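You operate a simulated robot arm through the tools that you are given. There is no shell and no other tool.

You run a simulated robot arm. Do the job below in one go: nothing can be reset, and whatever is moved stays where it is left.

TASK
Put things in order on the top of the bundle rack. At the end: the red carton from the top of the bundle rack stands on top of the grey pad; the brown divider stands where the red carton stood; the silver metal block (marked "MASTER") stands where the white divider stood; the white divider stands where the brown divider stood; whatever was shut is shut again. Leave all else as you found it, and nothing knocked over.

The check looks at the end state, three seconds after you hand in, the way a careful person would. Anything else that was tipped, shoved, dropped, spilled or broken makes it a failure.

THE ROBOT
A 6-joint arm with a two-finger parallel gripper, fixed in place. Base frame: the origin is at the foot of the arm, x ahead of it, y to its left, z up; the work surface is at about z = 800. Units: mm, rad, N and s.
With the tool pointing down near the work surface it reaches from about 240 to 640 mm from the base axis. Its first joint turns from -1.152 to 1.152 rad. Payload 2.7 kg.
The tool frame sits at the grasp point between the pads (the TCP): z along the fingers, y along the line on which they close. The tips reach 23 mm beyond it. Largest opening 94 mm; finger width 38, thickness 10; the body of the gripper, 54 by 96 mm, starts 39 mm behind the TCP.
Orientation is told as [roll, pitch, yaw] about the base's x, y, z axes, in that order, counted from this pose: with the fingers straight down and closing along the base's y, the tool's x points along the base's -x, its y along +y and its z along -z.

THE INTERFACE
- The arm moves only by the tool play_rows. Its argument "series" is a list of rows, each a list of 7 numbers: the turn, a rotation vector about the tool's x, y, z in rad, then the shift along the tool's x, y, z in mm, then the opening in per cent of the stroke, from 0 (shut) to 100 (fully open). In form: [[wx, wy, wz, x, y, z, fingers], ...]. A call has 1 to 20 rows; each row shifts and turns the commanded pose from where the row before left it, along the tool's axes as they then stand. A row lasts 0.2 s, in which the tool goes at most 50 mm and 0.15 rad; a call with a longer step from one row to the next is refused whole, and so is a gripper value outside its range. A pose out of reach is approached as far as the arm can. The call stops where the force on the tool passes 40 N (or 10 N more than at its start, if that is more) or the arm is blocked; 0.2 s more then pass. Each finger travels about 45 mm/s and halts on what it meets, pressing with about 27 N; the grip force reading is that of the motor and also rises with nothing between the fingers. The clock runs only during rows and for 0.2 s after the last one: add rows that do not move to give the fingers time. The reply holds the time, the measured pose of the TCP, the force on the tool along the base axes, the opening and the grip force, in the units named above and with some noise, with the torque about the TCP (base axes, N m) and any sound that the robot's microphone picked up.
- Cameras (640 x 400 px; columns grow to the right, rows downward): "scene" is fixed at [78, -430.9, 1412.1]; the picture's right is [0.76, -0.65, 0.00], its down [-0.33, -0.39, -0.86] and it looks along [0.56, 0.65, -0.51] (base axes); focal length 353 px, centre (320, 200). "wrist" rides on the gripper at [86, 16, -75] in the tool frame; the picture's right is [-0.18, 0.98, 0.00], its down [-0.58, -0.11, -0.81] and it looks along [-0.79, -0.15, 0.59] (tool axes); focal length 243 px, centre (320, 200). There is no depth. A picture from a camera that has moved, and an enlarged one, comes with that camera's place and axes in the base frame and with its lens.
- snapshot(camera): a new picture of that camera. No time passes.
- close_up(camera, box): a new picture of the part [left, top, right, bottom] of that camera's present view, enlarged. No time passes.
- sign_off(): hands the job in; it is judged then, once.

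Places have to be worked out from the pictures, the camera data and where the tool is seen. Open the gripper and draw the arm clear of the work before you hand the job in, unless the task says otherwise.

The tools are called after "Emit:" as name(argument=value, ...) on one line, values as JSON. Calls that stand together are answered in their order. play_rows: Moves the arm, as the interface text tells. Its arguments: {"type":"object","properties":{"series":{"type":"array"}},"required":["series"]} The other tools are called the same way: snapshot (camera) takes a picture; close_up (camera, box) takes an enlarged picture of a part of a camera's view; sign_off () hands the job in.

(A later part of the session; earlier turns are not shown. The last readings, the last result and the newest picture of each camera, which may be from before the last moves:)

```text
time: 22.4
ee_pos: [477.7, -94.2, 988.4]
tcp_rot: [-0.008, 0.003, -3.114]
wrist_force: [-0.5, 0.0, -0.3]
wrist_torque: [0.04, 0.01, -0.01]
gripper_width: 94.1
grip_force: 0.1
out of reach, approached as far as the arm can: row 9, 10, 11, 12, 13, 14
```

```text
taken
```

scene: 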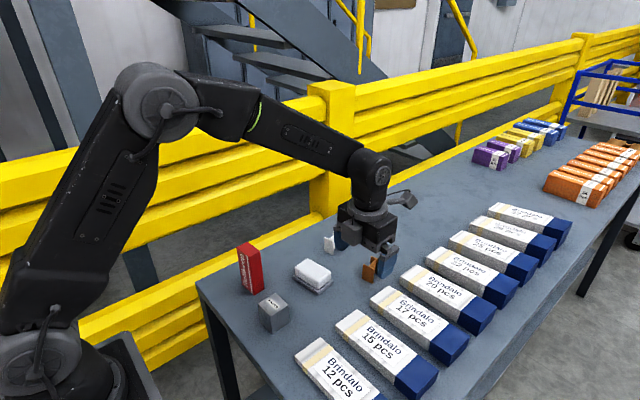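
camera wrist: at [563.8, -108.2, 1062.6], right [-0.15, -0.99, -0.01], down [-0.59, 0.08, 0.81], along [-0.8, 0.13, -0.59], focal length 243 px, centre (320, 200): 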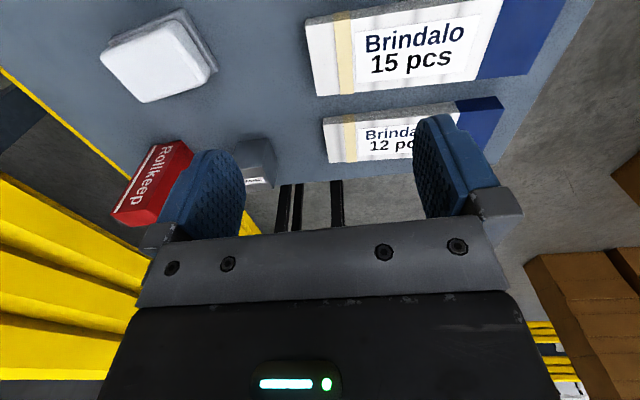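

Emit:
close_up(camera="wrist", box=[85, 0, 235, 115])

```text
3.48 times, centred on (160, 58) of wrist
camera zoom: at [563.8, -108.2, 1062.6], right [-0.15, -0.99, -0.01], down [-0.59, 0.08, 0.81], along [-0.8, 0.13, -0.59], focal length 844 px, centre (876, 696)
```

zoom: 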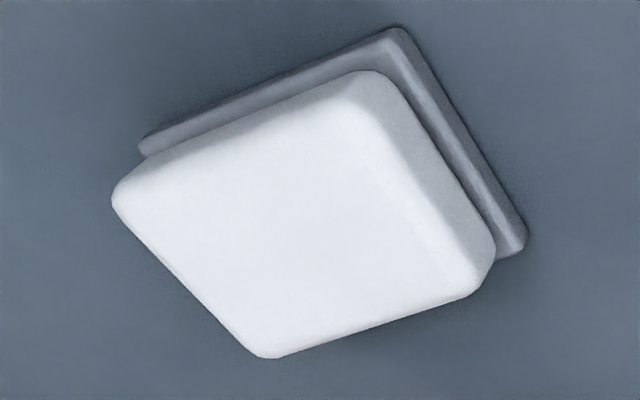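

All sides are plain, with no latch or hinge visible. I'll undo that reach-limited turn and bring the gripper back over the piece at its own angle. Then I'll test once whether pressing or twisting frees the block from the plate.

Emit:
play_rows(series=[[0, 0, 0, -35, 0, -15, 100], [0, 0, 0, -35, 0, -15, 100], [0, 0, 0, -35, 0, -15, 100], [0, 0, -0.143, 0, 0, 0, 100], [0, 0, -0.143, 0, 0, 0, 100], [0, 0, -0.143, 0, 0, 0, 100], [0, 0, -0.143, 0, 0, 0, 100], [0, 0, -0.143, 0, 0, 0, 100], [0, 0, -0.143, 0, 0, 0, 100], [0, 0, -0.143, 0, 0, 0, 100], [0, 0, -0.143, 0, 0, 0, 100], [0, 0, -0.143, 0, 0, 0, 100], [0, 0, -0.143, 0, 0, 0, 100], [0, 0, -0.12, 0, 0, 0, 100], [0, 0, -0.143, 0, 0, 0, 100], [0, 0, -0.143, 0, 0, 0, 100], [0, 0, 0, 0, 0, 0, 100]])

Emit:
play_rows(series=[[0, 0, -0.143, 0, 0, 0, 100], [0, 0, -0.143, 0, 0, 0, 100], [0, 0, -0.143, 0, 0, 0, 100], [0, 0, -0.143, 0, 0, 0, 100], [0, 0, -0.143, 0, 0, 0, 100], [0, 0, -0.143, 0, 0, 0, 100], [0, 0, -0.143, 0, 0, 0, 100], [0, 0, -0.143, 0, 0, 0, 100], [0, 0, -0.143, 0, 0, 0, 100], [0, 0, -0.13, 0, 0, 0, 100], [0, 0, -0.14, 0, 0, 0, 100], [0, 0, 0, 0, 0, 0, 100]])

```text
time: 26.0
ee_pos: [371.8, -96.1, 1033.1]
tcp_rot: [0.001, 0.002, -1.28]
wrist_force: [-0.6, 0.0, -0.1]
wrist_torque: [0.0, -0.01, 0.0]
gripper_width: 93.8
grip_force: 0.0
```

```text
time: 28.6
ee_pos: [372.8, -95.2, 1033.0]
tcp_rot: [0.002, -0.003, 0.275]
wrist_force: [0.1, 0.6, -0.3]
wrist_torque: [0.01, 0.01, -0.02]
gripper_width: 93.8
grip_force: 0.1
```

Emit:
play_rows(series=[[0, 0, 0.141, 0, 0, 0, 100], [0, 0, 0, -21, 23.3, 12, 100], [0, 0, 0, -21, 23.3, 12, 100], [0, 0, 0, -21, 23.3, 12, 100], [0, 0, 0, -21, 23.3, 15, 100], [0, 0, 0, -21, 23.3, 15, 100], [0, 0, 0, -21, 23.3, 17, 100], [0, 0, 0, 0, 0, 20, 100], [0, 0, 0, 0, 0, 0, 100]])

Emit:
close_up(camera="wrist", box=[230, 0, 400, 130])

```text
time: 30.6
ee_pos: [481.3, 56.5, 930.8]
tcp_rot: [0.0, -0.002, 0.132]
wrist_force: [0.1, 0.7, -0.9]
wrist_torque: [-0.01, -0.01, -0.01]
gripper_width: 93.9
grip_force: 0.0
```

```text
3.08 times, centred on (315, 65) of wrist
camera zoom: at [391.9, 60.1, 1004.9], right [0.05, 1.0, 0.0], down [0.59, -0.03, 0.81], along [0.81, -0.04, -0.59], focal length 746 px, centre (335, 615)
```

zoom: 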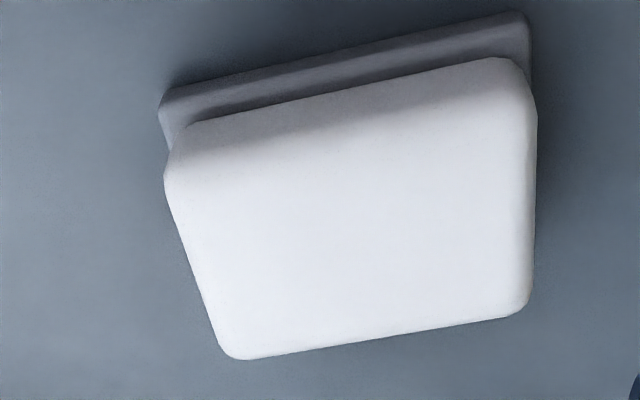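

Emit:
play_rows(series=[[0, 0, 0, 2, 4.3, 10, 100], [0, 0, 0, 0, 0, 20, 100], [0, 0, 0, 0, 0, 20, 100], [0, 0, 0, 0, 0, 20, 100], [0, 0, 0, 0, 0, 12, 100], [0, 0, 0, 0, 0, 0, 100], [0, 0, 0, 0, 0, 0, 50], [0, 0, 0, 0, 0, 0, 50], [0, 0, 0, 0, 0, 0, 50], [0, 0, 0, 0, 0, 0, 50], [0, 0, 0, 0, 0, 0, 50]])

Emit:
play_rows(series=[[0, 0, 0, 0, 0, 1, 50], [0, 0, 0, 0, 0, 1, 50], [0, 0, 0, 0, 0, 0, 50]])

```text
time: 33.0
ee_pos: [475.9, 63.9, 849.7]
tcp_rot: [0.002, -0.003, 0.132]
wrist_force: [-0.3, 0.3, -0.3]
wrist_torque: [-0.07, 0.01, 0.0]
gripper_width: 78.9
grip_force: 27.2
```

```text
time: 33.8
ee_pos: [476.5, 63.5, 847.6]
tcp_rot: [0.001, -0.005, 0.134]
wrist_force: [-9.6, -3.7, 19.8]
wrist_torque: [-0.14, 0.35, -0.02]
gripper_width: 79.1
grip_force: 26.8
```

Pressing gives about 20 N and no click. While pressing, I'll twist the block about 5° and check whether the plate turns with it.

Emit:
play_rows(series=[[0, 0, -0.04, 0, 0, 0, 50], [0, 0, -0.04, 0, 0, 0, 50], [0, 0, 0, 0, 0, 0, 50]])

Emit:
close_up(camera="wrist", box=[190, 50, 470, 225])

Emit:
close_up(camera="scene", box=[280, 245, 360, 305])

```text
time: 34.6
ee_pos: [478.3, 63.7, 846.7]
tcp_rot: [0.001, -0.007, 0.215]
wrist_force: [-2.3, 9.2, 25.3]
wrist_torque: [0.55, 0.39, -0.22]
gripper_width: 79.3
grip_force: 26.5
```

```text
2.29 times, centred on (330, 138) of wrist
camera zoom: at [388.7, 61.2, 921.7], right [-0.03, 1.0, 0.0], down [0.59, 0.01, 0.81], along [0.81, 0.03, -0.59], focal length 555 px, centre (297, 343)
```

zoom: 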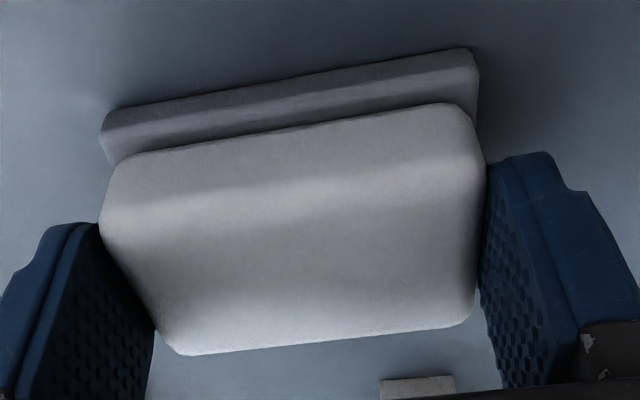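

```text
6.67 times, centred on (320, 275) of scene
camera zoom: at [77.6, -430.8, 1412.2], right [0.76, -0.65, 0.0], down [-0.33, -0.39, -0.86], along [0.56, 0.65, -0.51], focal length 2350 px, centre (320, -300)
```

zoom: 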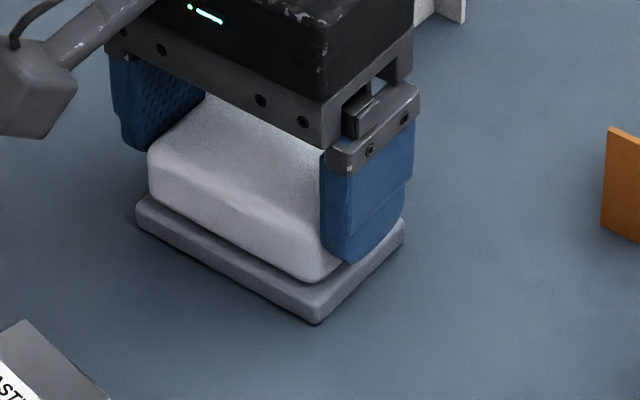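

The plate turned together with the block, so they are rigidly one piece: a pad with a grey base and a white top. I'll turn it back, lift slightly, and return it to where it stood.

Emit:
play_rows(series=[[0, 0, 0, 0, 0, -2, 50], [0, 0, 0, 0, 0, -3, 50], [0, 0, 0.04, 0, 0, 0, 50], [0, 0, 0.04, 0, 0, 0, 50], [0, 0, 0, 0, 0, 0, 50]])

Emit:
close_up(camera="scene", box=[280, 245, 360, 305])

```text
time: 35.8
ee_pos: [478.5, 64.0, 851.0]
tcp_rot: [0.001, -0.002, 0.13]
wrist_force: [-0.4, -0.6, -0.3]
wrist_torque: [0.03, 0.02, 0.0]
gripper_width: 79.0
grip_force: 27.0
```

```text
6.67 times, centred on (320, 275) of scene
camera zoom: at [78.0, -430.9, 1412.1], right [0.76, -0.65, 0.0], down [-0.33, -0.39, -0.86], along [0.56, 0.65, -0.51], focal length 2350 px, centre (320, -300)
```

zoom: 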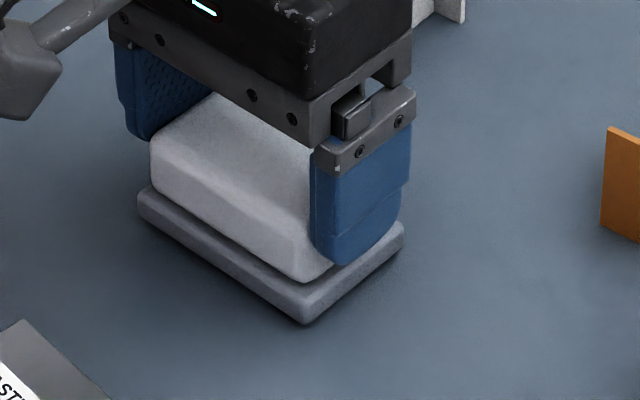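

It is lifted about 3 mm. Compared with the first picture it needs to move about 3 mm toward −y, so I'll do that, lower it, and release.

Emit:
play_rows(series=[[0, 0, 0, 0, -2.9, 0, 50], [0, 0, 0, 0, 0, 0, 50], [0, 0, 0, 0, 0, 2, 50], [0, 0, 0, 0, 0, 0.8, 50], [0, 0, 0, 0, 0, 0, 50], [0, 0, 0, 0, 0, 0, 70], [0, 0, 0, 0, 0, 0, 85], [0, 0, 0, 0, 0, 0, 100], [0, 0, 0, 0, 0, 0, 100]])

Emit:
close_up(camera="scene", box=[280, 245, 360, 305])

```text
time: 37.8
ee_pos: [476.4, 60.7, 849.2]
tcp_rot: [0.001, -0.001, 0.133]
wrist_force: [0.0, 0.9, -0.2]
wrist_torque: [-0.01, -0.02, 0.0]
gripper_width: 94.3
grip_force: 0.0
```

```text
6.67 times, centred on (320, 275) of scene
camera zoom: at [78.0, -430.9, 1412.1], right [0.76, -0.65, 0.0], down [-0.33, -0.39, -0.86], along [0.56, 0.65, -0.51], focal length 2350 px, centre (320, -300)
```

zoom: 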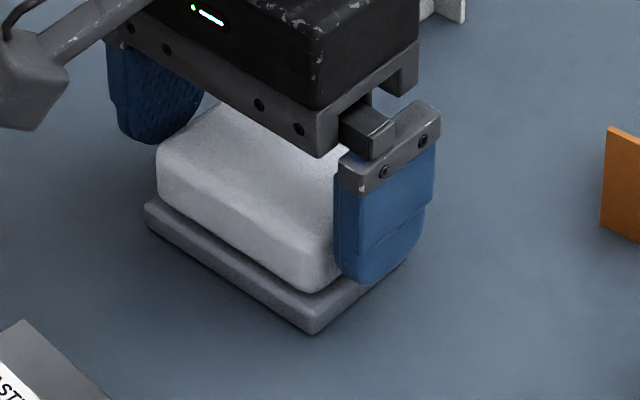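

The piece is back within a millimetre or two of its original spot. Since its two parts can't be separated, I take it as the grey pad. Next I'll rise and move over the red carton at about (357, 140).

Emit:
play_rows(series=[[0, 0, 0, 0, 0, -15, 100], [0, 0, 0, 0, 0, -30, 100], [0, 0, 0, 0, 0, -35, 100], [0, 0, 0, 0, 0, -35, 100], [0, 0, 0, 0, 0, -40, 100], [0, 0, 0, 27, 23.5, 0, 100], [0, 0, 0, 27, 23.5, 0, 100], [0, 0, 0, 27, 23.5, 0, 100], [0, 0, 0, 27, 23.5, 0, 100], [0, 0, 0.063, 0, 0, 0, 100], [0, 0, 0, 0, 0, 0, 100]])

Emit:
snapshot(camera="wrist")

Emit:
snapshot(camera="scene")

```text
time: 40.2
ee_pos: [358.3, 138.3, 1002.7]
tcp_rot: [0.002, -0.001, 0.069]
wrist_force: [-0.6, 0.9, -0.9]
wrist_torque: [-0.01, 0.03, -0.03]
gripper_width: 93.6
grip_force: 0.0
```

```text
taken
camera wrist: at [269.6, 148.7, 1077.1], right [0.12, 0.99, 0.0], down [0.59, -0.07, 0.81], along [0.8, -0.09, -0.59], focal length 243 px, centre (320, 200)
```

wrist: 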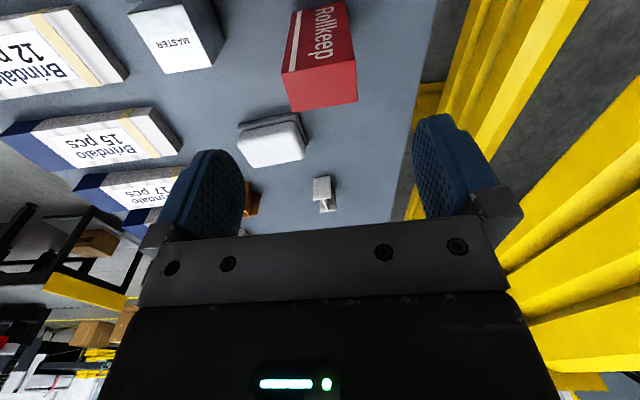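

```text
taken
```

scene: 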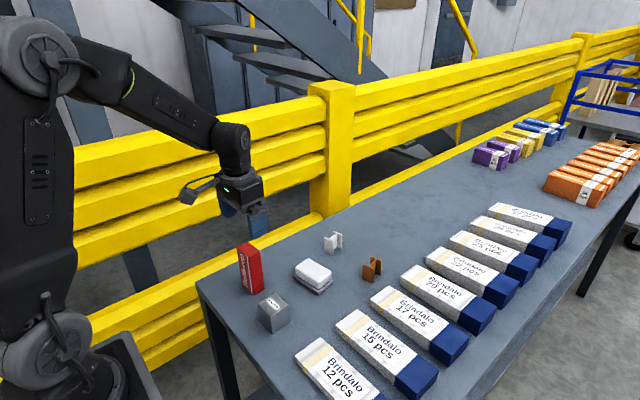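

Emit:
close_up(camera="wrist", box=[250, 0, 390, 120])

Emit:
close_up(camera="scene", box=[230, 235, 275, 300])

```text
3.33 times, centred on (320, 60) of wrist
camera zoom: at [269.6, 148.7, 1077.1], right [0.12, 0.99, 0.0], down [0.59, -0.07, 0.81], along [0.8, -0.09, -0.59], focal length 809 px, centre (320, 667)
```

zoom: 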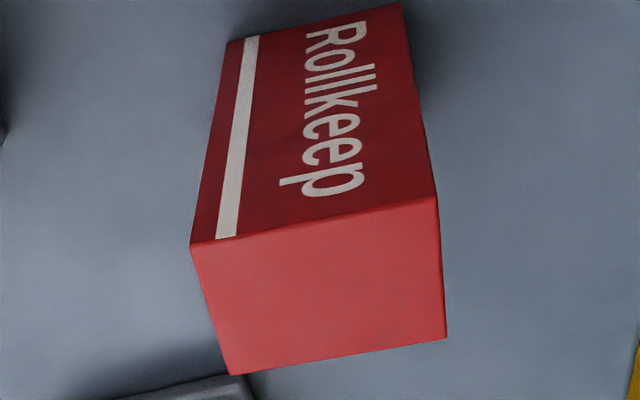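

```text
6.15 times, centred on (252, 268) of scene
camera zoom: at [78.0, -430.9, 1412.1], right [0.76, -0.65, 0.0], down [-0.33, -0.39, -0.86], along [0.56, 0.65, -0.51], focal length 2170 px, centre (735, -215)
```

zoom: 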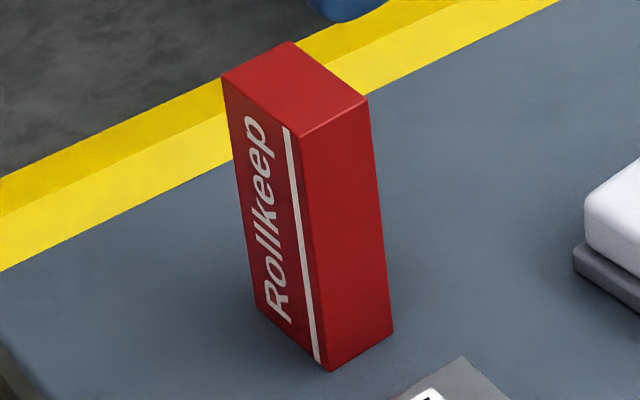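

The carton's top measures about 28 × 47 mm, centred at (356.5, 139.5), turned about 4°, with its top near z = 920. The TCP is already centred over it. I'll descend to z ≈ 889 and close.

Emit:
play_rows(series=[[0, 0, 0, 0, 0.5, 20, 100], [0, 0, 0, 0, 0, 25, 100], [0, 0, 0, 0, 0, 25, 100], [0, 0, 0, 0, 0, 20, 100], [0, 0, 0, 0, 0, 15, 100], [0, 0, 0, 0, 0, 8, 100], [0, 0, 0, 0, 0, 0, 100]])

Emit:
snapshot(camera="wrist")

Emit:
close_up(camera="scene", box=[210, 200, 310, 310])

```text
time: 41.8
ee_pos: [356.9, 138.7, 889.9]
tcp_rot: [0.003, -0.002, 0.072]
wrist_force: [0.6, 0.4, -0.1]
wrist_torque: [-0.02, 0.02, -0.01]
gripper_width: 94.1
grip_force: 0.0
```

```text
taken
camera wrist: at [269.3, 149.0, 964.6], right [0.12, 0.99, 0.0], down [0.59, -0.07, 0.81], along [0.8, -0.09, -0.59], focal length 243 px, centre (320, 200)
```

wrist: 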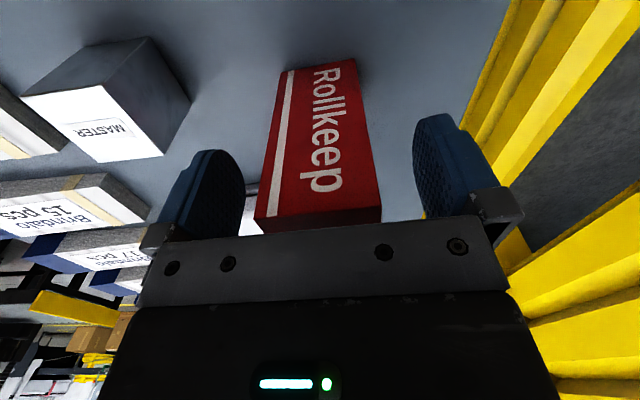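

```text
3.64 times, centred on (260, 255) of scene
camera zoom: at [78.0, -430.9, 1412.1], right [0.76, -0.65, 0.0], down [-0.33, -0.39, -0.86], along [0.56, 0.65, -0.51], focal length 1282 px, centre (538, 0)
```

zoom: 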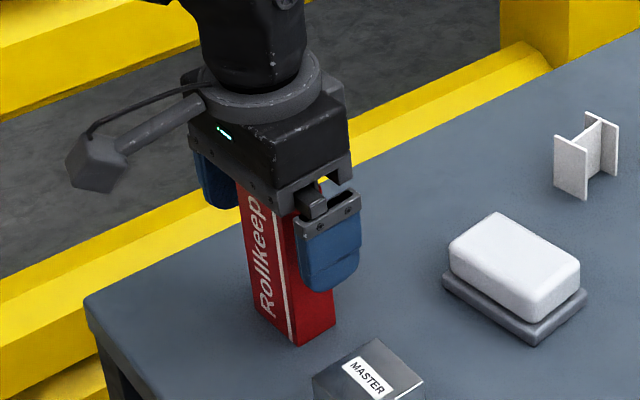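

The fingers straddle the carton, so I'll close and lift it slowly.

Emit:
play_rows(series=[[0, 0, 0, 0, 0, 0, 70], [0, 0, 0, 0, 0, 0, 50], [0, 0, 0, 0, 0, 0, 30], [0, 0, 0, 0, 0, 0, 20], [0, 0, 0, 0, 0, 0, 20], [0, 0, 0, 0, 0, 0, 20], [0, 0, 0, 0, 0, 0, 20]])

Emit:
play_rows(series=[[0, 0, 0, 0, 0, -4, 20], [0, 0, 0, 0, 0, -8, 20], [0, 0, 0, 0, 0, -12, 20], [0, 0, 0, 0, 0, -20, 20], [0, 0, 0, 0, 0, -26, 20], [0, 0, 0, 0, 0, -20, 20], [0, 0, 0, 0, 0, 0, 20]])

Emit:
close_up(camera="scene", box=[210, 170, 350, 310])

Emit:
snapshot(camera="wrist")

```text
time: 43.4
ee_pos: [357.4, 139.4, 889.7]
tcp_rot: [0.002, -0.003, 0.071]
wrist_force: [-0.4, -0.6, 0.0]
wrist_torque: [0.03, 0.0, -0.01]
gripper_width: 48.3
grip_force: 27.4
```

```text
time: 45.0
ee_pos: [358.6, 138.5, 980.3]
tcp_rot: [0.0, -0.001, 0.07]
wrist_force: [0.4, 0.6, 0.2]
wrist_torque: [0.0, -0.03, -0.01]
gripper_width: 48.3
grip_force: 27.1
```

```text
2.86 times, centred on (280, 240) of scene
camera zoom: at [78.0, -430.9, 1412.1], right [0.76, -0.65, 0.0], down [-0.33, -0.39, -0.86], along [0.56, 0.65, -0.51], focal length 1007 px, centre (434, 86)
```

zoom: 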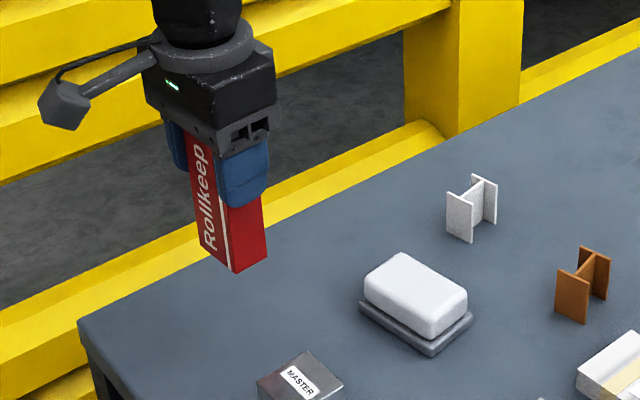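

```text
taken
camera wrist: at [269.8, 148.2, 1054.7], right [0.12, 0.99, 0.0], down [0.59, -0.07, 0.81], along [0.8, -0.09, -0.59], focal length 243 px, centre (320, 200)
```

wrist: 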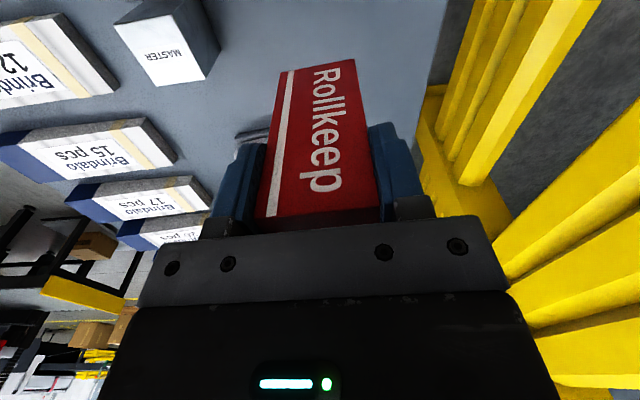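

The carton is held firmly at 48.3 mm. I'll re-measure the pad's present position from the scene camera before placing the carton.

Emit:
close_up(camera="scene", box=[290, 256, 336, 296])

```text
10.00 times, centred on (313, 276) of scene
camera zoom: at [78.0, -430.9, 1412.1], right [0.76, -0.65, 0.0], down [-0.33, -0.39, -0.86], along [0.56, 0.65, -0.51], focal length 3526 px, centre (390, -560)
```

zoom: 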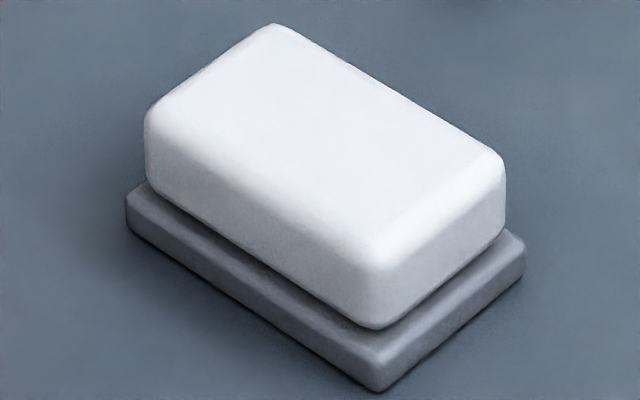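

The pad's centre is at about (478, 61) and its top near z = 845. I'll carry the carton over it, matching the pad's angle, and stop well above.

Emit:
play_rows(series=[[0, 0, -0.064, 0, 0, 0, 20], [0, 0, 0, -12, -10.3, 0, 20], [0, 0, 0, -20, -17.2, 0, 20], [0, 0, 0, -25, -21.5, 0, 20], [0, 0, 0, -25, -21.5, 0, 20], [0, 0, 0, -18, -15.5, 0, 20], [0, 0, 0, -8.5, -7.3, 0, 20], [0, 0, 0, 0, 0, 0, 20], [0, 0, 0, 0, 0, 0, 20]])

Emit:
close_up(camera="scene", box=[265, 200, 385, 305])

Emit:
snapshot(camera="wrist")

```text
time: 47.0
ee_pos: [479.0, 62.4, 980.1]
tcp_rot: [0.002, -0.001, 0.131]
wrist_force: [-0.1, -0.3, -0.5]
wrist_torque: [-0.01, -0.01, -0.02]
gripper_width: 48.2
grip_force: 27.7
```

```text
3.81 times, centred on (325, 252) of scene
camera zoom: at [78.0, -430.9, 1412.1], right [0.76, -0.65, 0.0], down [-0.33, -0.39, -0.86], along [0.56, 0.65, -0.51], focal length 1343 px, centre (301, 0)
```

zoom: 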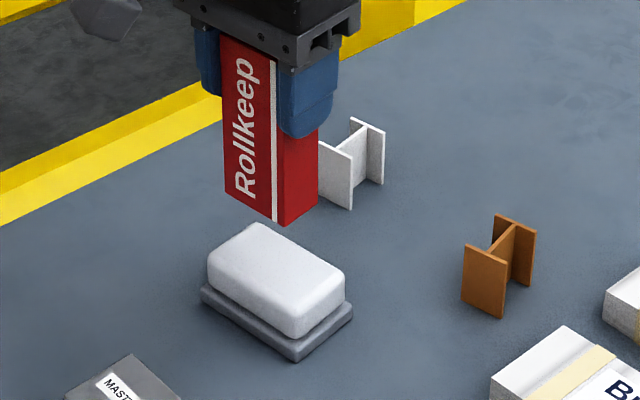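

```text
taken
camera wrist: at [389.3, 66.5, 1054.7], right [0.05, 1.0, 0.0], down [0.59, -0.03, 0.81], along [0.81, -0.04, -0.59], focal length 243 px, centre (320, 200)
```

wrist: 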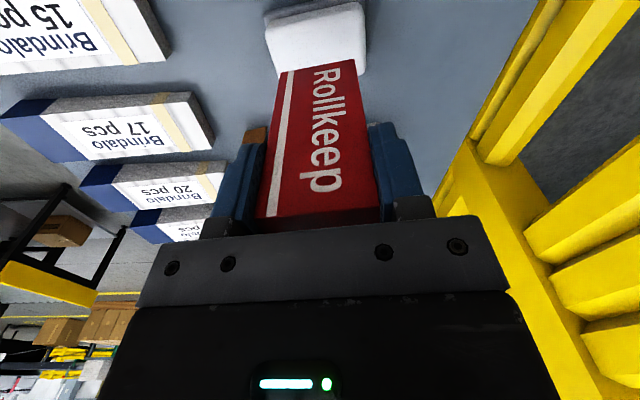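

The carton sits over the pad within about 1 mm. I'll shift by that and lower to a few millimetres above the top, then check.

Emit:
play_rows(series=[[0, 0, 0, -0.5, -1.2, 6, 20], [0, 0, 0, 0, 0, 12, 20], [0, 0, 0, 0, 0, 12, 20], [0, 0, 0, 0, 0, 8, 20], [0, 0, 0, 0, 0, 5, 20], [0, 0, 0, 0, 0, 0, 20], [0, 0, 0, 0, 0, 0, 20]])

Emit:
close_up(camera="scene", box=[280, 220, 350, 300])

Emit:
close_up(camera="wrist", box=[220, 0, 420, 130])

```text
time: 48.6
ee_pos: [479.1, 61.1, 937.1]
tcp_rot: [0.002, -0.003, 0.133]
wrist_force: [-0.2, 0.7, -0.8]
wrist_torque: [0.02, -0.03, -0.01]
gripper_width: 48.2
grip_force: 26.9
```

```text
5.00 times, centred on (315, 260) of scene
camera zoom: at [78.0, -430.9, 1412.1], right [0.76, -0.65, 0.0], down [-0.33, -0.39, -0.86], along [0.56, 0.65, -0.51], focal length 1763 px, centre (345, -100)
```

zoom: 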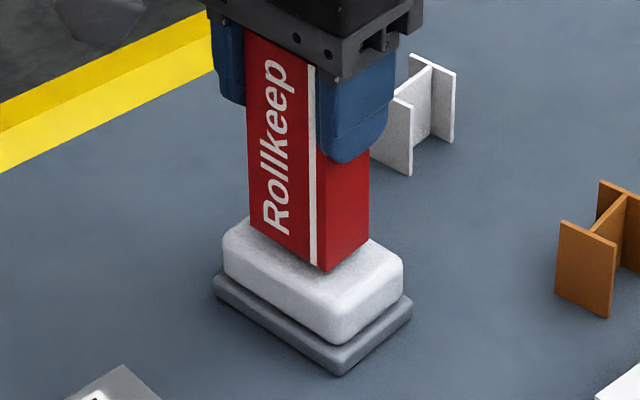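

```text
3.08 times, centred on (320, 65) of wrist
camera zoom: at [389.6, 65.3, 1011.2], right [0.05, 1.0, 0.0], down [0.59, -0.03, 0.81], along [0.81, -0.04, -0.59], focal length 746 px, centre (320, 615)
```

zoom: 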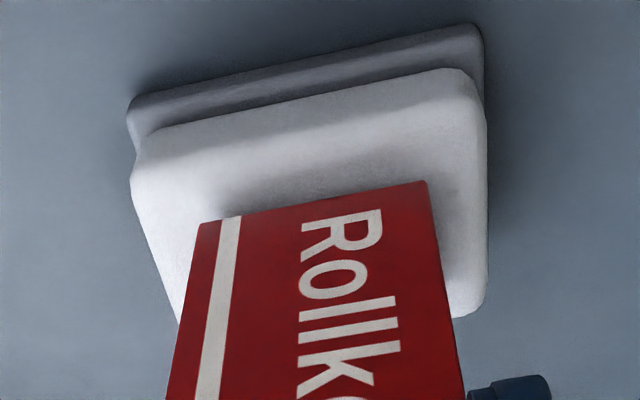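

It is nearly centred, about 2 mm short in x and 1 mm long in y. I'll correct that, lower 6 mm, then feel for contact in small steps.

Emit:
play_rows(series=[[0, 0, 0, -1.9, -1.2, 0, 20], [0, 0, 0, 0, 0, 3, 20], [0, 0, 0, 0, 0, 3, 20], [0, 0, 0, 0, 0, 0, 20]])

Emit:
play_rows(series=[[0, 0, 0, 0, 0, 1, 20], [0, 0, 0, 0, 0, 0, 20]])

Emit:
close_up(camera="scene", box=[290, 245, 345, 295])

```text
time: 49.6
ee_pos: [479.9, 59.4, 930.7]
tcp_rot: [0.001, -0.002, 0.133]
wrist_force: [-1.1, -0.1, 0.0]
wrist_torque: [0.01, -0.04, 0.01]
gripper_width: 48.1
grip_force: 27.5
```

```text
time: 50.2
ee_pos: [479.5, 59.8, 930.4]
tcp_rot: [0.002, -0.003, 0.132]
wrist_force: [0.7, 0.0, 0.0]
wrist_torque: [0.0, -0.01, 0.02]
gripper_width: 48.4
grip_force: 27.0
```

```text
8.00 times, centred on (318, 270) of scene
camera zoom: at [78.0, -430.9, 1412.1], right [0.76, -0.65, 0.0], down [-0.33, -0.39, -0.86], along [0.56, 0.65, -0.51], focal length 2821 px, centre (340, -360)
```

zoom: 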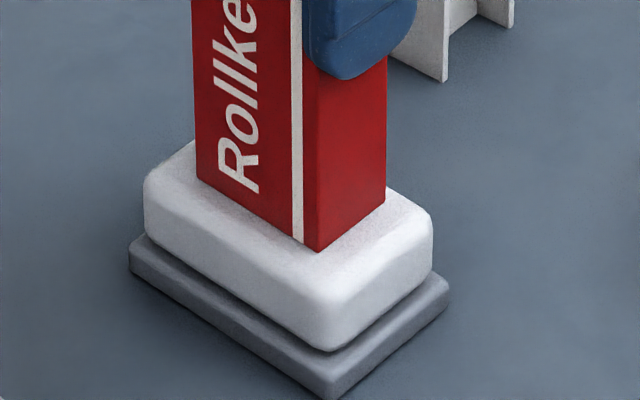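

Emit:
play_rows(series=[[0, 0, 0, 0, 0, 1, 20], [0, 0, 0, 0, 0, 0, 20]])

Emit:
play_rows(series=[[0, 0, 0, 0, 0, 1, 20], [0, 0, 0, 0, 0, 0, 20]])

```text
time: 50.8
ee_pos: [480.3, 59.8, 930.0]
tcp_rot: [0.001, -0.003, 0.131]
wrist_force: [-2.4, -0.1, 7.4]
wrist_torque: [-0.04, 0.13, 0.02]
gripper_width: 48.3
grip_force: 26.9
```

```text
time: 51.4
ee_pos: [481.7, 60.2, 929.4]
tcp_rot: [0.001, -0.006, 0.132]
wrist_force: [-2.3, -0.2, 16.4]
wrist_torque: [-0.04, 0.16, -0.02]
gripper_width: 48.4
grip_force: 26.5
```

Contact came at TCP z ≈ 930. I'll back off the extra press and open the fingers gently.

Emit:
play_rows(series=[[0, 0, 0, 0, 0, -1.5, 20], [0, 0, 0, 0, 0, 0, 20]])

Emit:
play_rows(series=[[0, 0, 0, 0, 0, 0, 55], [0, 0, 0, 0, 0, 0, 65], [0, 0, 0, 0, 0, 0, 80], [0, 0, 0, 0, 0, 0, 100], [0, 0, 0, 0, 0, 0, 100], [0, 0, 0, 0, 0, 0, 100]])

Emit:
close_up(camera="scene", box=[270, 215, 360, 300])

```text
time: 52.0
ee_pos: [480.0, 59.3, 931.1]
tcp_rot: [0.003, -0.004, 0.134]
wrist_force: [2.5, 1.5, 8.4]
wrist_torque: [0.08, -0.27, 0.0]
gripper_width: 48.3
grip_force: 27.2
```

```text
time: 53.4
ee_pos: [480.3, 59.2, 930.2]
tcp_rot: [0.003, -0.003, 0.133]
wrist_force: [-0.2, -0.1, -1.0]
wrist_torque: [-0.03, -0.02, -0.01]
gripper_width: 93.9
grip_force: 0.1
```

```text
4.71 times, centred on (315, 258) of scene
camera zoom: at [78.0, -430.9, 1412.1], right [0.76, -0.65, 0.0], down [-0.33, -0.39, -0.86], along [0.56, 0.65, -0.51], focal length 1659 px, centre (344, -71)
```

zoom: 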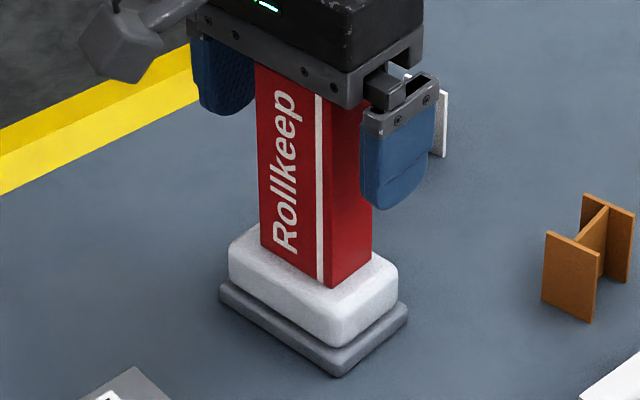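

The carton stands centred on the pad. I'll rise straight up clear of it.

Emit:
play_rows(series=[[0, 0, 0, 0, 0, -8, 100], [0, 0, 0, 0, 0, -15, 100], [0, 0, 0, 0, 0, -25, 100], [0, 0, 0, 0, 0, -35, 100], [0, 0, 0, 0, 0, -25, 100], [0, 0, 0, 0, 0, 0, 100]])

Emit:
snapshot(camera="scene")

```text
time: 54.8
ee_pos: [479.9, 58.7, 1038.5]
tcp_rot: [0.002, -0.002, 0.133]
wrist_force: [0.2, 0.1, -0.4]
wrist_torque: [0.0, 0.0, -0.03]
gripper_width: 93.9
grip_force: 0.0
```

```text
taken
```

scene: 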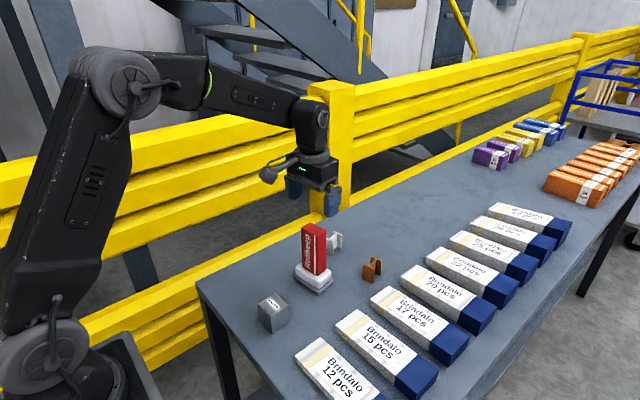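

The carton stands upright on the pad. Now I'll move toward the brown divider at about (596, −20), staying high, and turn so the fingers close across its flanges.

Emit:
play_rows(series=[[0, 0, 0, -17.2, -22.2, 0, 100], [0, 0, 0, -17.2, -22.2, 0, 100], [0, 0, 0, -17.2, -22.2, 0, 100], [0, 0, 0, -17.2, -22.2, 0, 100], [0, 0, -0.147, 0, 0, 0, 100], [0, 0, -0.147, 0, 0, 0, 100], [0, 0, -0.147, 0, 0, 0, 100], [0, 0, -0.147, 0, 0, 0, 100], [0, 0, -0.147, 0, 0, 0, 100], [0, 0, -0.147, 0, 0, 0, 100], [0, 0, -0.147, 0, 0, 0, 100], [0, 0, -0.147, 0, 0, 0, 100], [0, 0, -0.147, 0, 0, 0, 100], [0, 0, -0.147, 0, 0, 0, 100], [0, 0, -0.147, 0, 0, 0, 100], [0, 0, 0, 0, 0, 0, 100]])

Emit:
snapshot(camera="wrist")

Emit:
snapshot(camera="scene")

```text
time: 58.2
ee_pos: [560.5, -20.4, 1037.5]
tcp_rot: [-0.002, -0.003, 1.753]
wrist_force: [-1.2, 0.2, 0.3]
wrist_torque: [-0.03, -0.02, -0.01]
gripper_width: 94.2
grip_force: 0.1
```

```text
taken
camera wrist: at [559.6, -107.8, 1112.0], right [-1.0, 0.0, 0.0], down [0.0, 0.59, 0.81], along [0.0, 0.81, -0.59], focal length 243 px, centre (320, 200)
```

wrist: 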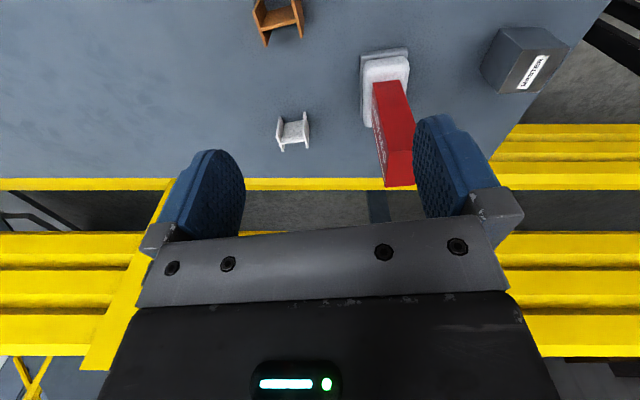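

```text
taken
```

scene: 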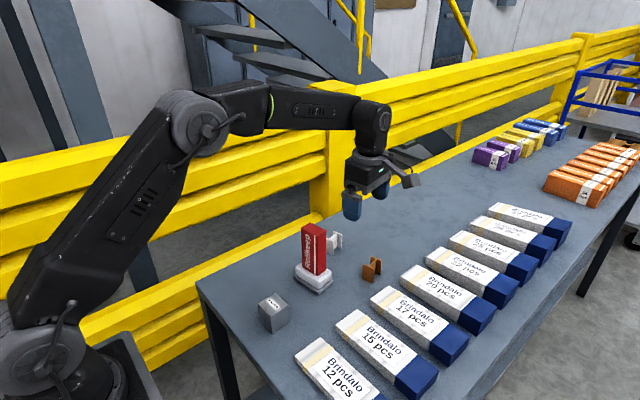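

Emit:
play_rows(series=[[0, 0, 0, 1.3, -7, 20, 100], [0, 0, 0, 1.3, -7, 20, 100], [0, 0, 0, 1.3, -7, 20, 100], [0, 0, 0, 1.3, -7, 20, 100], [0, 0, 0, 1.3, -7, 20, 100], [0, 0, 0, 0, 0, 0, 100]])

Emit:
snapshot(camera="wrist")

Emit:
snapshot(camera="scene")

```text
time: 59.6
ee_pos: [596.1, -18.7, 937.0]
tcp_rot: [-0.002, -0.002, 1.75]
wrist_force: [0.0, -0.8, 0.3]
wrist_torque: [-0.02, -0.03, -0.02]
gripper_width: 93.8
grip_force: 0.1
```

```text
taken
camera wrist: at [594.8, -107.6, 1011.6], right [-1.0, 0.01, 0.0], down [0.0, 0.59, 0.81], along [0.01, 0.81, -0.59], focal length 243 px, centre (320, 200)
```

wrist: 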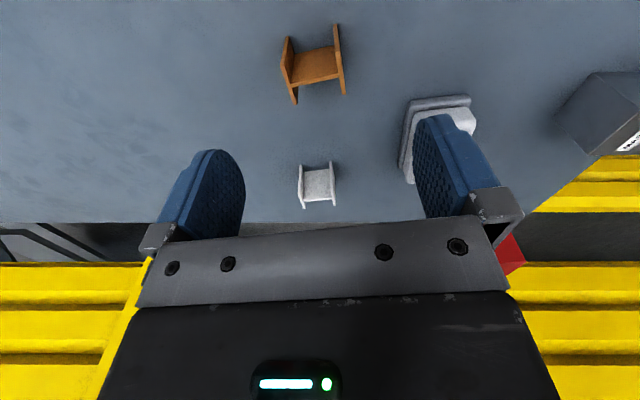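

```text
taken
```

scene: 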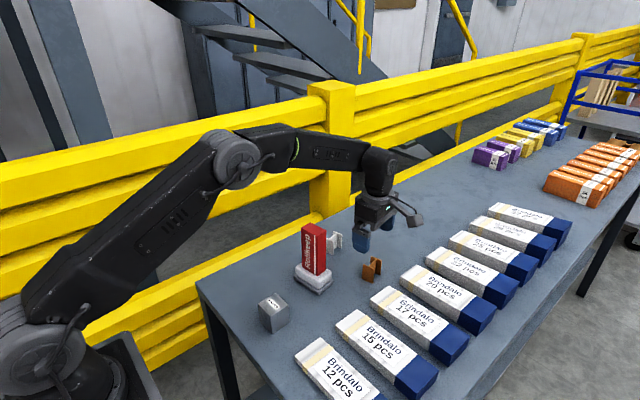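

Emit:
close_up(camera="wrist", box=[260, 0, 370, 120])

Emit:
close_up(camera="wrist", box=[280, 140, 360, 220])

```text
3.33 times, centred on (315, 60) of wrist
camera zoom: at [594.8, -107.6, 1011.6], right [-1.0, 0.01, 0.0], down [0.0, 0.59, 0.81], along [0.01, 0.81, -0.59], focal length 809 px, centre (337, 667)
```

zoom: 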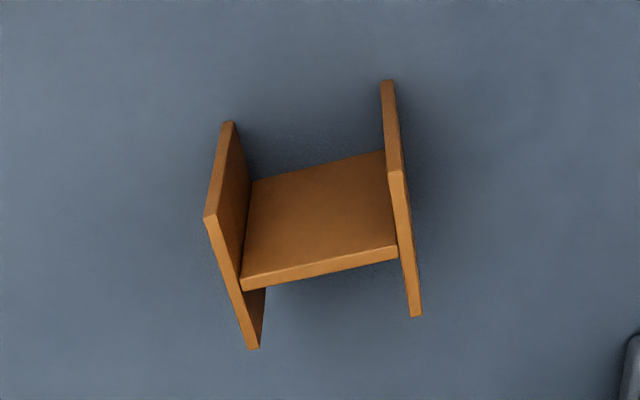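

```text
5.00 times, centred on (320, 180) of wrist
camera zoom: at [594.8, -107.6, 1011.6], right [-1.0, 0.01, 0.0], down [0.0, 0.59, 0.81], along [0.01, 0.81, -0.59], focal length 1213 px, centre (320, 300)
```

zoom: 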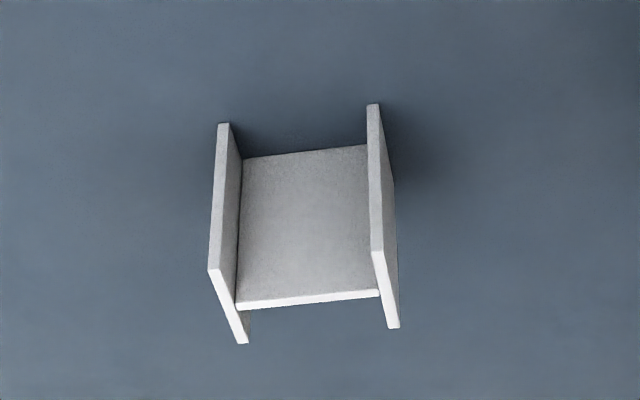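

The brown divider measures about 40 × 29 mm, roughly 44 mm tall. Its centre is about (4, −3) mm from the TCP and it is turned about 12°. I'll correct for that and descend part way, then check.

Emit:
play_rows(series=[[0, 0, -0.03, 3.7, -3.4, 0, 100], [0, 0, 0, 0, 0, 15, 100], [0, 0, 0, 0, 0, 20, 100], [0, 0, 0, 0, 0, 10, 100], [0, 0, 0, 0, 0, 0, 100]])

Emit:
snapshot(camera="wrist")

Emit:
close_up(camera="scene", box=[310, 190, 440, 300])

```text
time: 60.8
ee_pos: [599.8, -22.6, 893.6]
tcp_rot: [-0.002, -0.001, 1.779]
wrist_force: [0.4, 0.1, 0.1]
wrist_torque: [-0.02, 0.0, 0.0]
gripper_width: 93.7
grip_force: 0.2
```

```text
taken
camera wrist: at [601.7, -111.2, 967.5], right [-1.0, -0.02, 0.0], down [-0.02, 0.59, 0.81], along [-0.02, 0.81, -0.59], focal length 243 px, centre (320, 200)
```

wrist: 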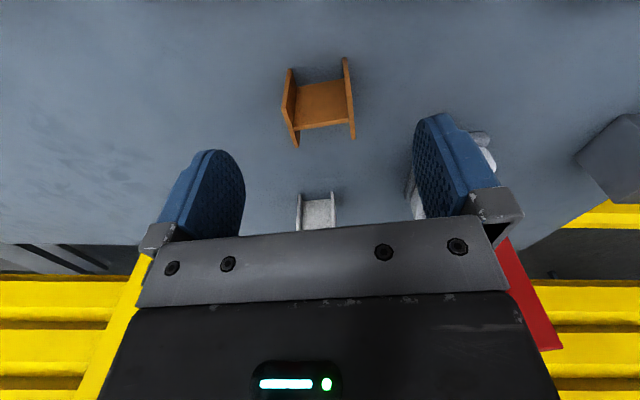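

```text
3.64 times, centred on (375, 245) of scene
camera zoom: at [78.0, -430.9, 1412.1], right [0.76, -0.65, 0.0], down [-0.33, -0.39, -0.86], along [0.56, 0.65, -0.51], focal length 1282 px, centre (120, 36)
```

zoom: 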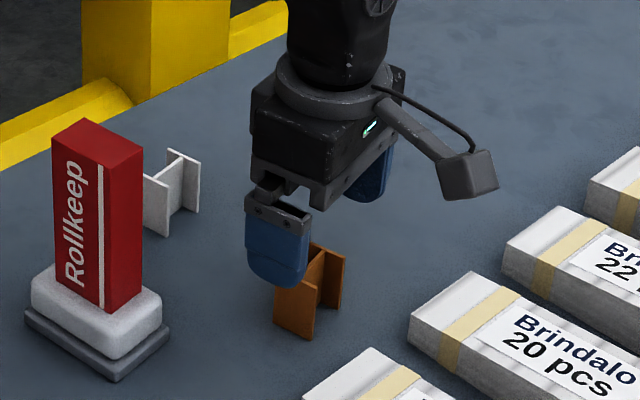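

Aligned, with clear margins to the pad and packs. I'll descend to TCP z ≈ 837.

Emit:
play_rows(series=[[0, 0, 0, 0, 0, 15, 100], [0, 0, 0, 0, 0, 15, 100], [0, 0, 0, 0, 0, 12, 100], [0, 0, 0, 0, 0, 9, 100], [0, 0, 0, 0, 0, 5, 100], [0, 0, 0, 0, 0, 0, 100]])

Emit:
snapshot(camera="wrist")

Emit:
close_up(camera="scene", box=[310, 200, 430, 300])

```text
time: 62.2
ee_pos: [599.1, -22.7, 836.5]
tcp_rot: [-0.003, -0.003, 1.78]
wrist_force: [0.1, -0.6, 0.1]
wrist_torque: [0.01, 0.0, -0.02]
gripper_width: 93.8
grip_force: 0.0
```

```text
taken
camera wrist: at [601.3, -110.9, 910.8], right [-1.0, -0.02, 0.0], down [-0.02, 0.59, 0.81], along [-0.02, 0.81, -0.59], focal length 243 px, centre (320, 200)
```

wrist: 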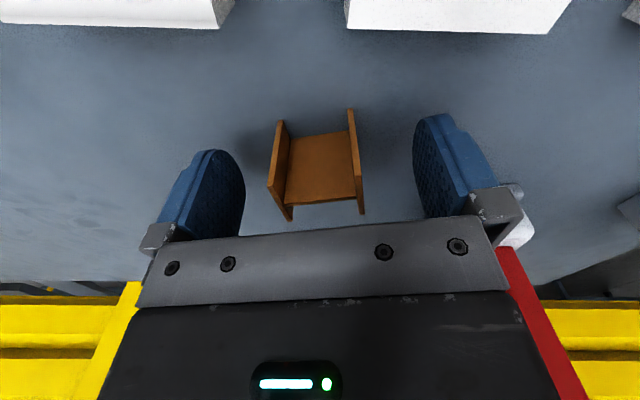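

```text
4.00 times, centred on (370, 250) of scene
camera zoom: at [78.0, -430.9, 1412.1], right [0.76, -0.65, 0.0], down [-0.33, -0.39, -0.86], along [0.56, 0.65, -0.51], focal length 1410 px, centre (120, 0)
```

zoom: 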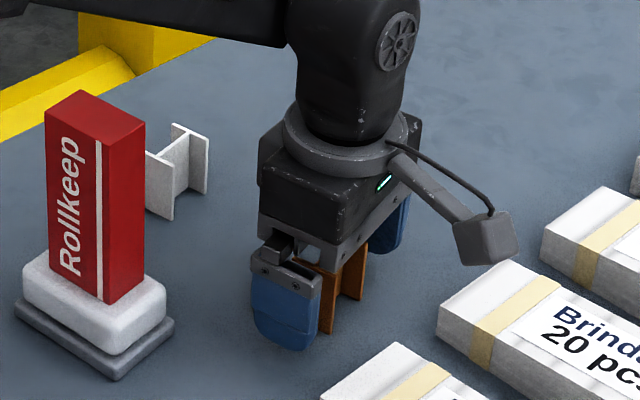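

The fingers straddle the brown divider evenly. I'll close gradually.

Emit:
play_rows(series=[[0, 0, 0, 0, 0, 0, 80], [0, 0, 0, 0, 0, 0, 60], [0, 0, 0, 0, 0, 0, 50], [0, 0, 0, 0, 0, 0, 40], [0, 0, 0, 0, 0, 0, 30], [0, 0, 0, 0, 0, 0, 20], [0, 0, 0, 0, 0, 0, 20], [0, 0, 0, 0, 0, 0, 20]])

Emit:
close_up(camera="wrist", box=[200, 80, 440, 230])

```text
time: 64.0
ee_pos: [598.5, -22.7, 835.1]
tcp_rot: [-0.001, -0.001, 1.78]
wrist_force: [0.0, 0.9, -0.5]
wrist_torque: [-0.01, -0.03, 0.0]
gripper_width: 38.3
grip_force: 27.5
```

```text
2.67 times, centred on (320, 155) of wrist
camera zoom: at [601.2, -111.0, 910.9], right [-1.0, -0.02, 0.0], down [-0.02, 0.59, 0.81], along [-0.02, 0.81, -0.59], focal length 647 px, centre (320, 320)
```

zoom: 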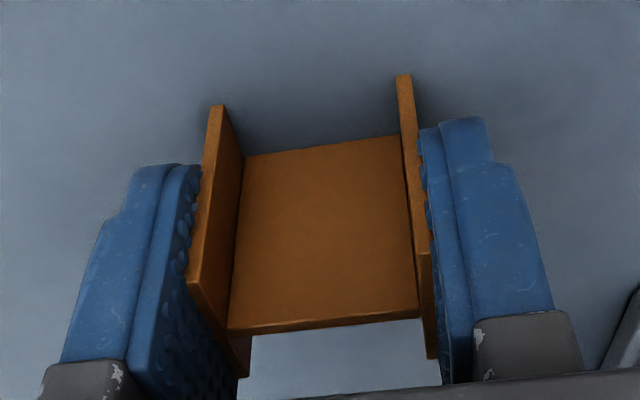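

The grip is good at 38.3 mm. I'll lift it slowly, then go high enough to clear the carton's top (z ≈ 960).

Emit:
play_rows(series=[[0, 0, 0, 0, 0, -4, 20], [0, 0, 0, 0, 0, -8, 20], [0, 0, 0, 0, 0, -13, 20], [0, 0, 0, 0, 0, -20, 20], [0, 0, 0, 0, 0, -30, 20], [0, 0, 0, 0, 0, -35, 20], [0, 0, 0, 0, 0, -35, 20], [0, 0, 0, 0, 0, -35, 20], [0, 0, 0, 0, 0, -25, 20], [0, 0, 0, 0, 0, 0, 20]])

Emit:
snapshot(camera="scene")

Emit:
snapshot(camera="wrist")

```text
time: 66.2
ee_pos: [598.0, -22.3, 1041.6]
tcp_rot: [-0.001, -0.001, 1.781]
wrist_force: [1.0, 0.0, -0.2]
wrist_torque: [0.01, 0.0, -0.02]
gripper_width: 38.4
grip_force: 27.2
```

```text
taken
```

scene: 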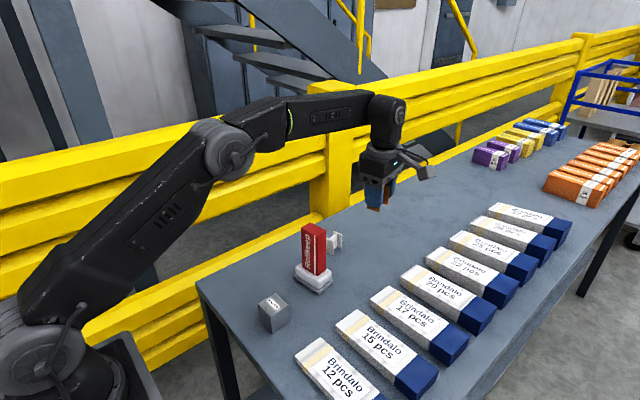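

```text
taken
camera wrist: at [599.0, -111.3, 1116.4], right [-1.0, -0.02, 0.0], down [-0.02, 0.59, 0.81], along [-0.02, 0.81, -0.59], focal length 243 px, centre (320, 200)
```

wrist: 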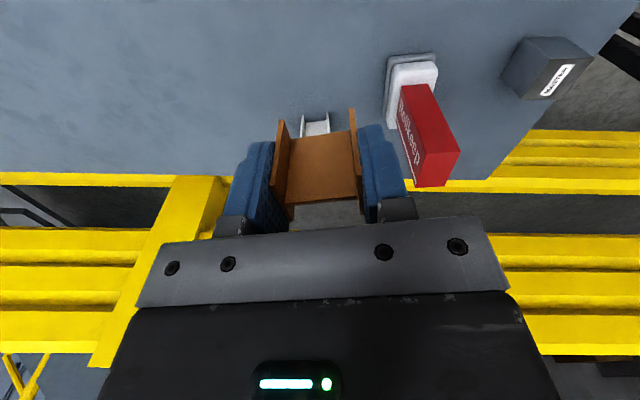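

It is held level. Now I'll carry it over to the carton's former spot (357, 139) at this height, passing 50 mm above the carton.

Emit:
play_rows(series=[[0, 0, 0, -10, 9.8, 0, 20], [0, 0, 0, -18, 17.5, 0, 20], [0, 0, 0, -24, 23.4, 0, 20], [0, 0, 0, -28, 27.3, 0, 20], [0, 0, 0, -28, 27.3, 0, 20], [0, 0, 0, -28, 27.3, 0, 20], [0, 0, 0, -28, 27.3, 0, 20], [0, 0, 0, -22, 21.4, 0, 20], [0, 0, 0, -14, 13.6, 0, 20], [0, 0, 0, -8, 7.8, 0, 20], [0, 0, 0, 0, 0, 0, 20], [0, 0, 0, 0, 0, 0, 20]])

Emit:
snapshot(camera="scene")

Emit:
snapshot(camera="wrist")

```text
time: 68.8
ee_pos: [357.8, 138.8, 1042.6]
tcp_rot: [-0.003, -0.001, 1.781]
wrist_force: [-0.1, 0.1, -0.1]
wrist_torque: [0.03, 0.0, 0.0]
gripper_width: 38.4
grip_force: 26.4
```

```text
taken
```

scene: 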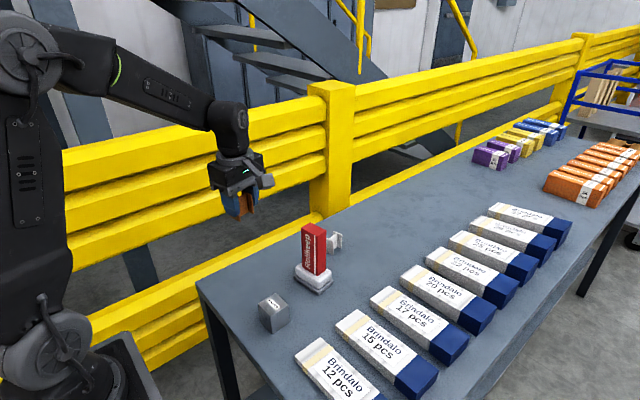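

```text
taken
camera wrist: at [359.4, 50.6, 1116.2], right [-1.0, -0.02, 0.0], down [-0.02, 0.59, 0.81], along [-0.02, 0.81, -0.59], focal length 243 px, centre (320, 200)
```

wrist: 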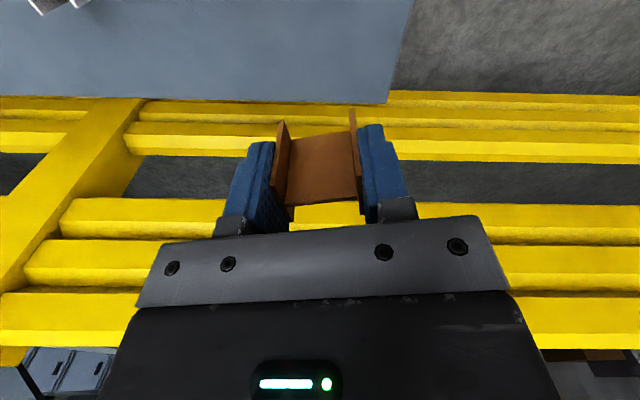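

I'm over the spot. I'll descend to about 2 mm above where it would touch.

Emit:
play_rows(series=[[0, 0, 0, 0.5, 0.5, 20, 20], [0, 0, 0, 0, 0, 30, 20], [0, 0, 0, 0, 0, 35, 20], [0, 0, 0, 0, 0, 35, 20], [0, 0, 0, 0, 0, 30, 20], [0, 0, 0, 0, 0, 22, 20], [0, 0, 0, 0, 0, 15, 20], [0, 0, 0, 0, 0, 10, 20], [0, 0, 0, 0, 0, 5, 20], [0, 0, 0, 0, 0, 0, 20], [0, 0, 0, 0, 0, 0, 20]])

Emit:
close_up(camera="scene", box=[200, 210, 330, 330])

```text
time: 71.2
ee_pos: [357.8, 139.0, 840.2]
tcp_rot: [-0.003, -0.001, 1.781]
wrist_force: [-0.3, 0.5, 0.0]
wrist_torque: [-0.01, -0.03, 0.04]
gripper_width: 38.3
grip_force: 27.0
```

```text
3.33 times, centred on (265, 270) of scene
camera zoom: at [78.0, -430.9, 1412.1], right [0.76, -0.65, 0.0], down [-0.33, -0.39, -0.86], along [0.56, 0.65, -0.51], focal length 1175 px, centre (503, -33)
```

zoom: 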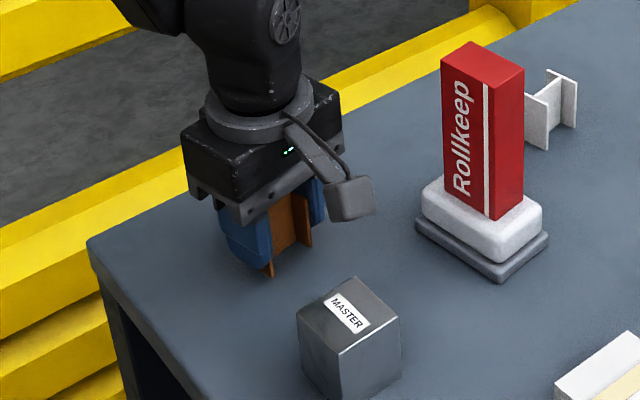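

Emit:
play_rows(series=[[0, 0, 0, 0, 0, 1, 20], [0, 0, 0, 0, 0, 1, 20], [0, 0, 0, 0, 0, 0, 20]])

Emit:
play_rows(series=[[0, 0, 0, 0, 0, 1, 20], [0, 0, 0, 0, 0, 0, 20]])

```text
time: 72.0
ee_pos: [358.4, 139.4, 836.7]
tcp_rot: [-0.001, -0.002, 1.782]
wrist_force: [-0.2, -0.2, 0.0]
wrist_torque: [0.0, 0.03, 0.01]
gripper_width: 38.3
grip_force: 27.0
```

```text
time: 72.6
ee_pos: [357.6, 138.6, 836.9]
tcp_rot: [0.0, -0.001, 1.781]
wrist_force: [0.1, 1.0, -1.5]
wrist_torque: [0.0, 0.02, -0.01]
gripper_width: 38.2
grip_force: 26.7
```

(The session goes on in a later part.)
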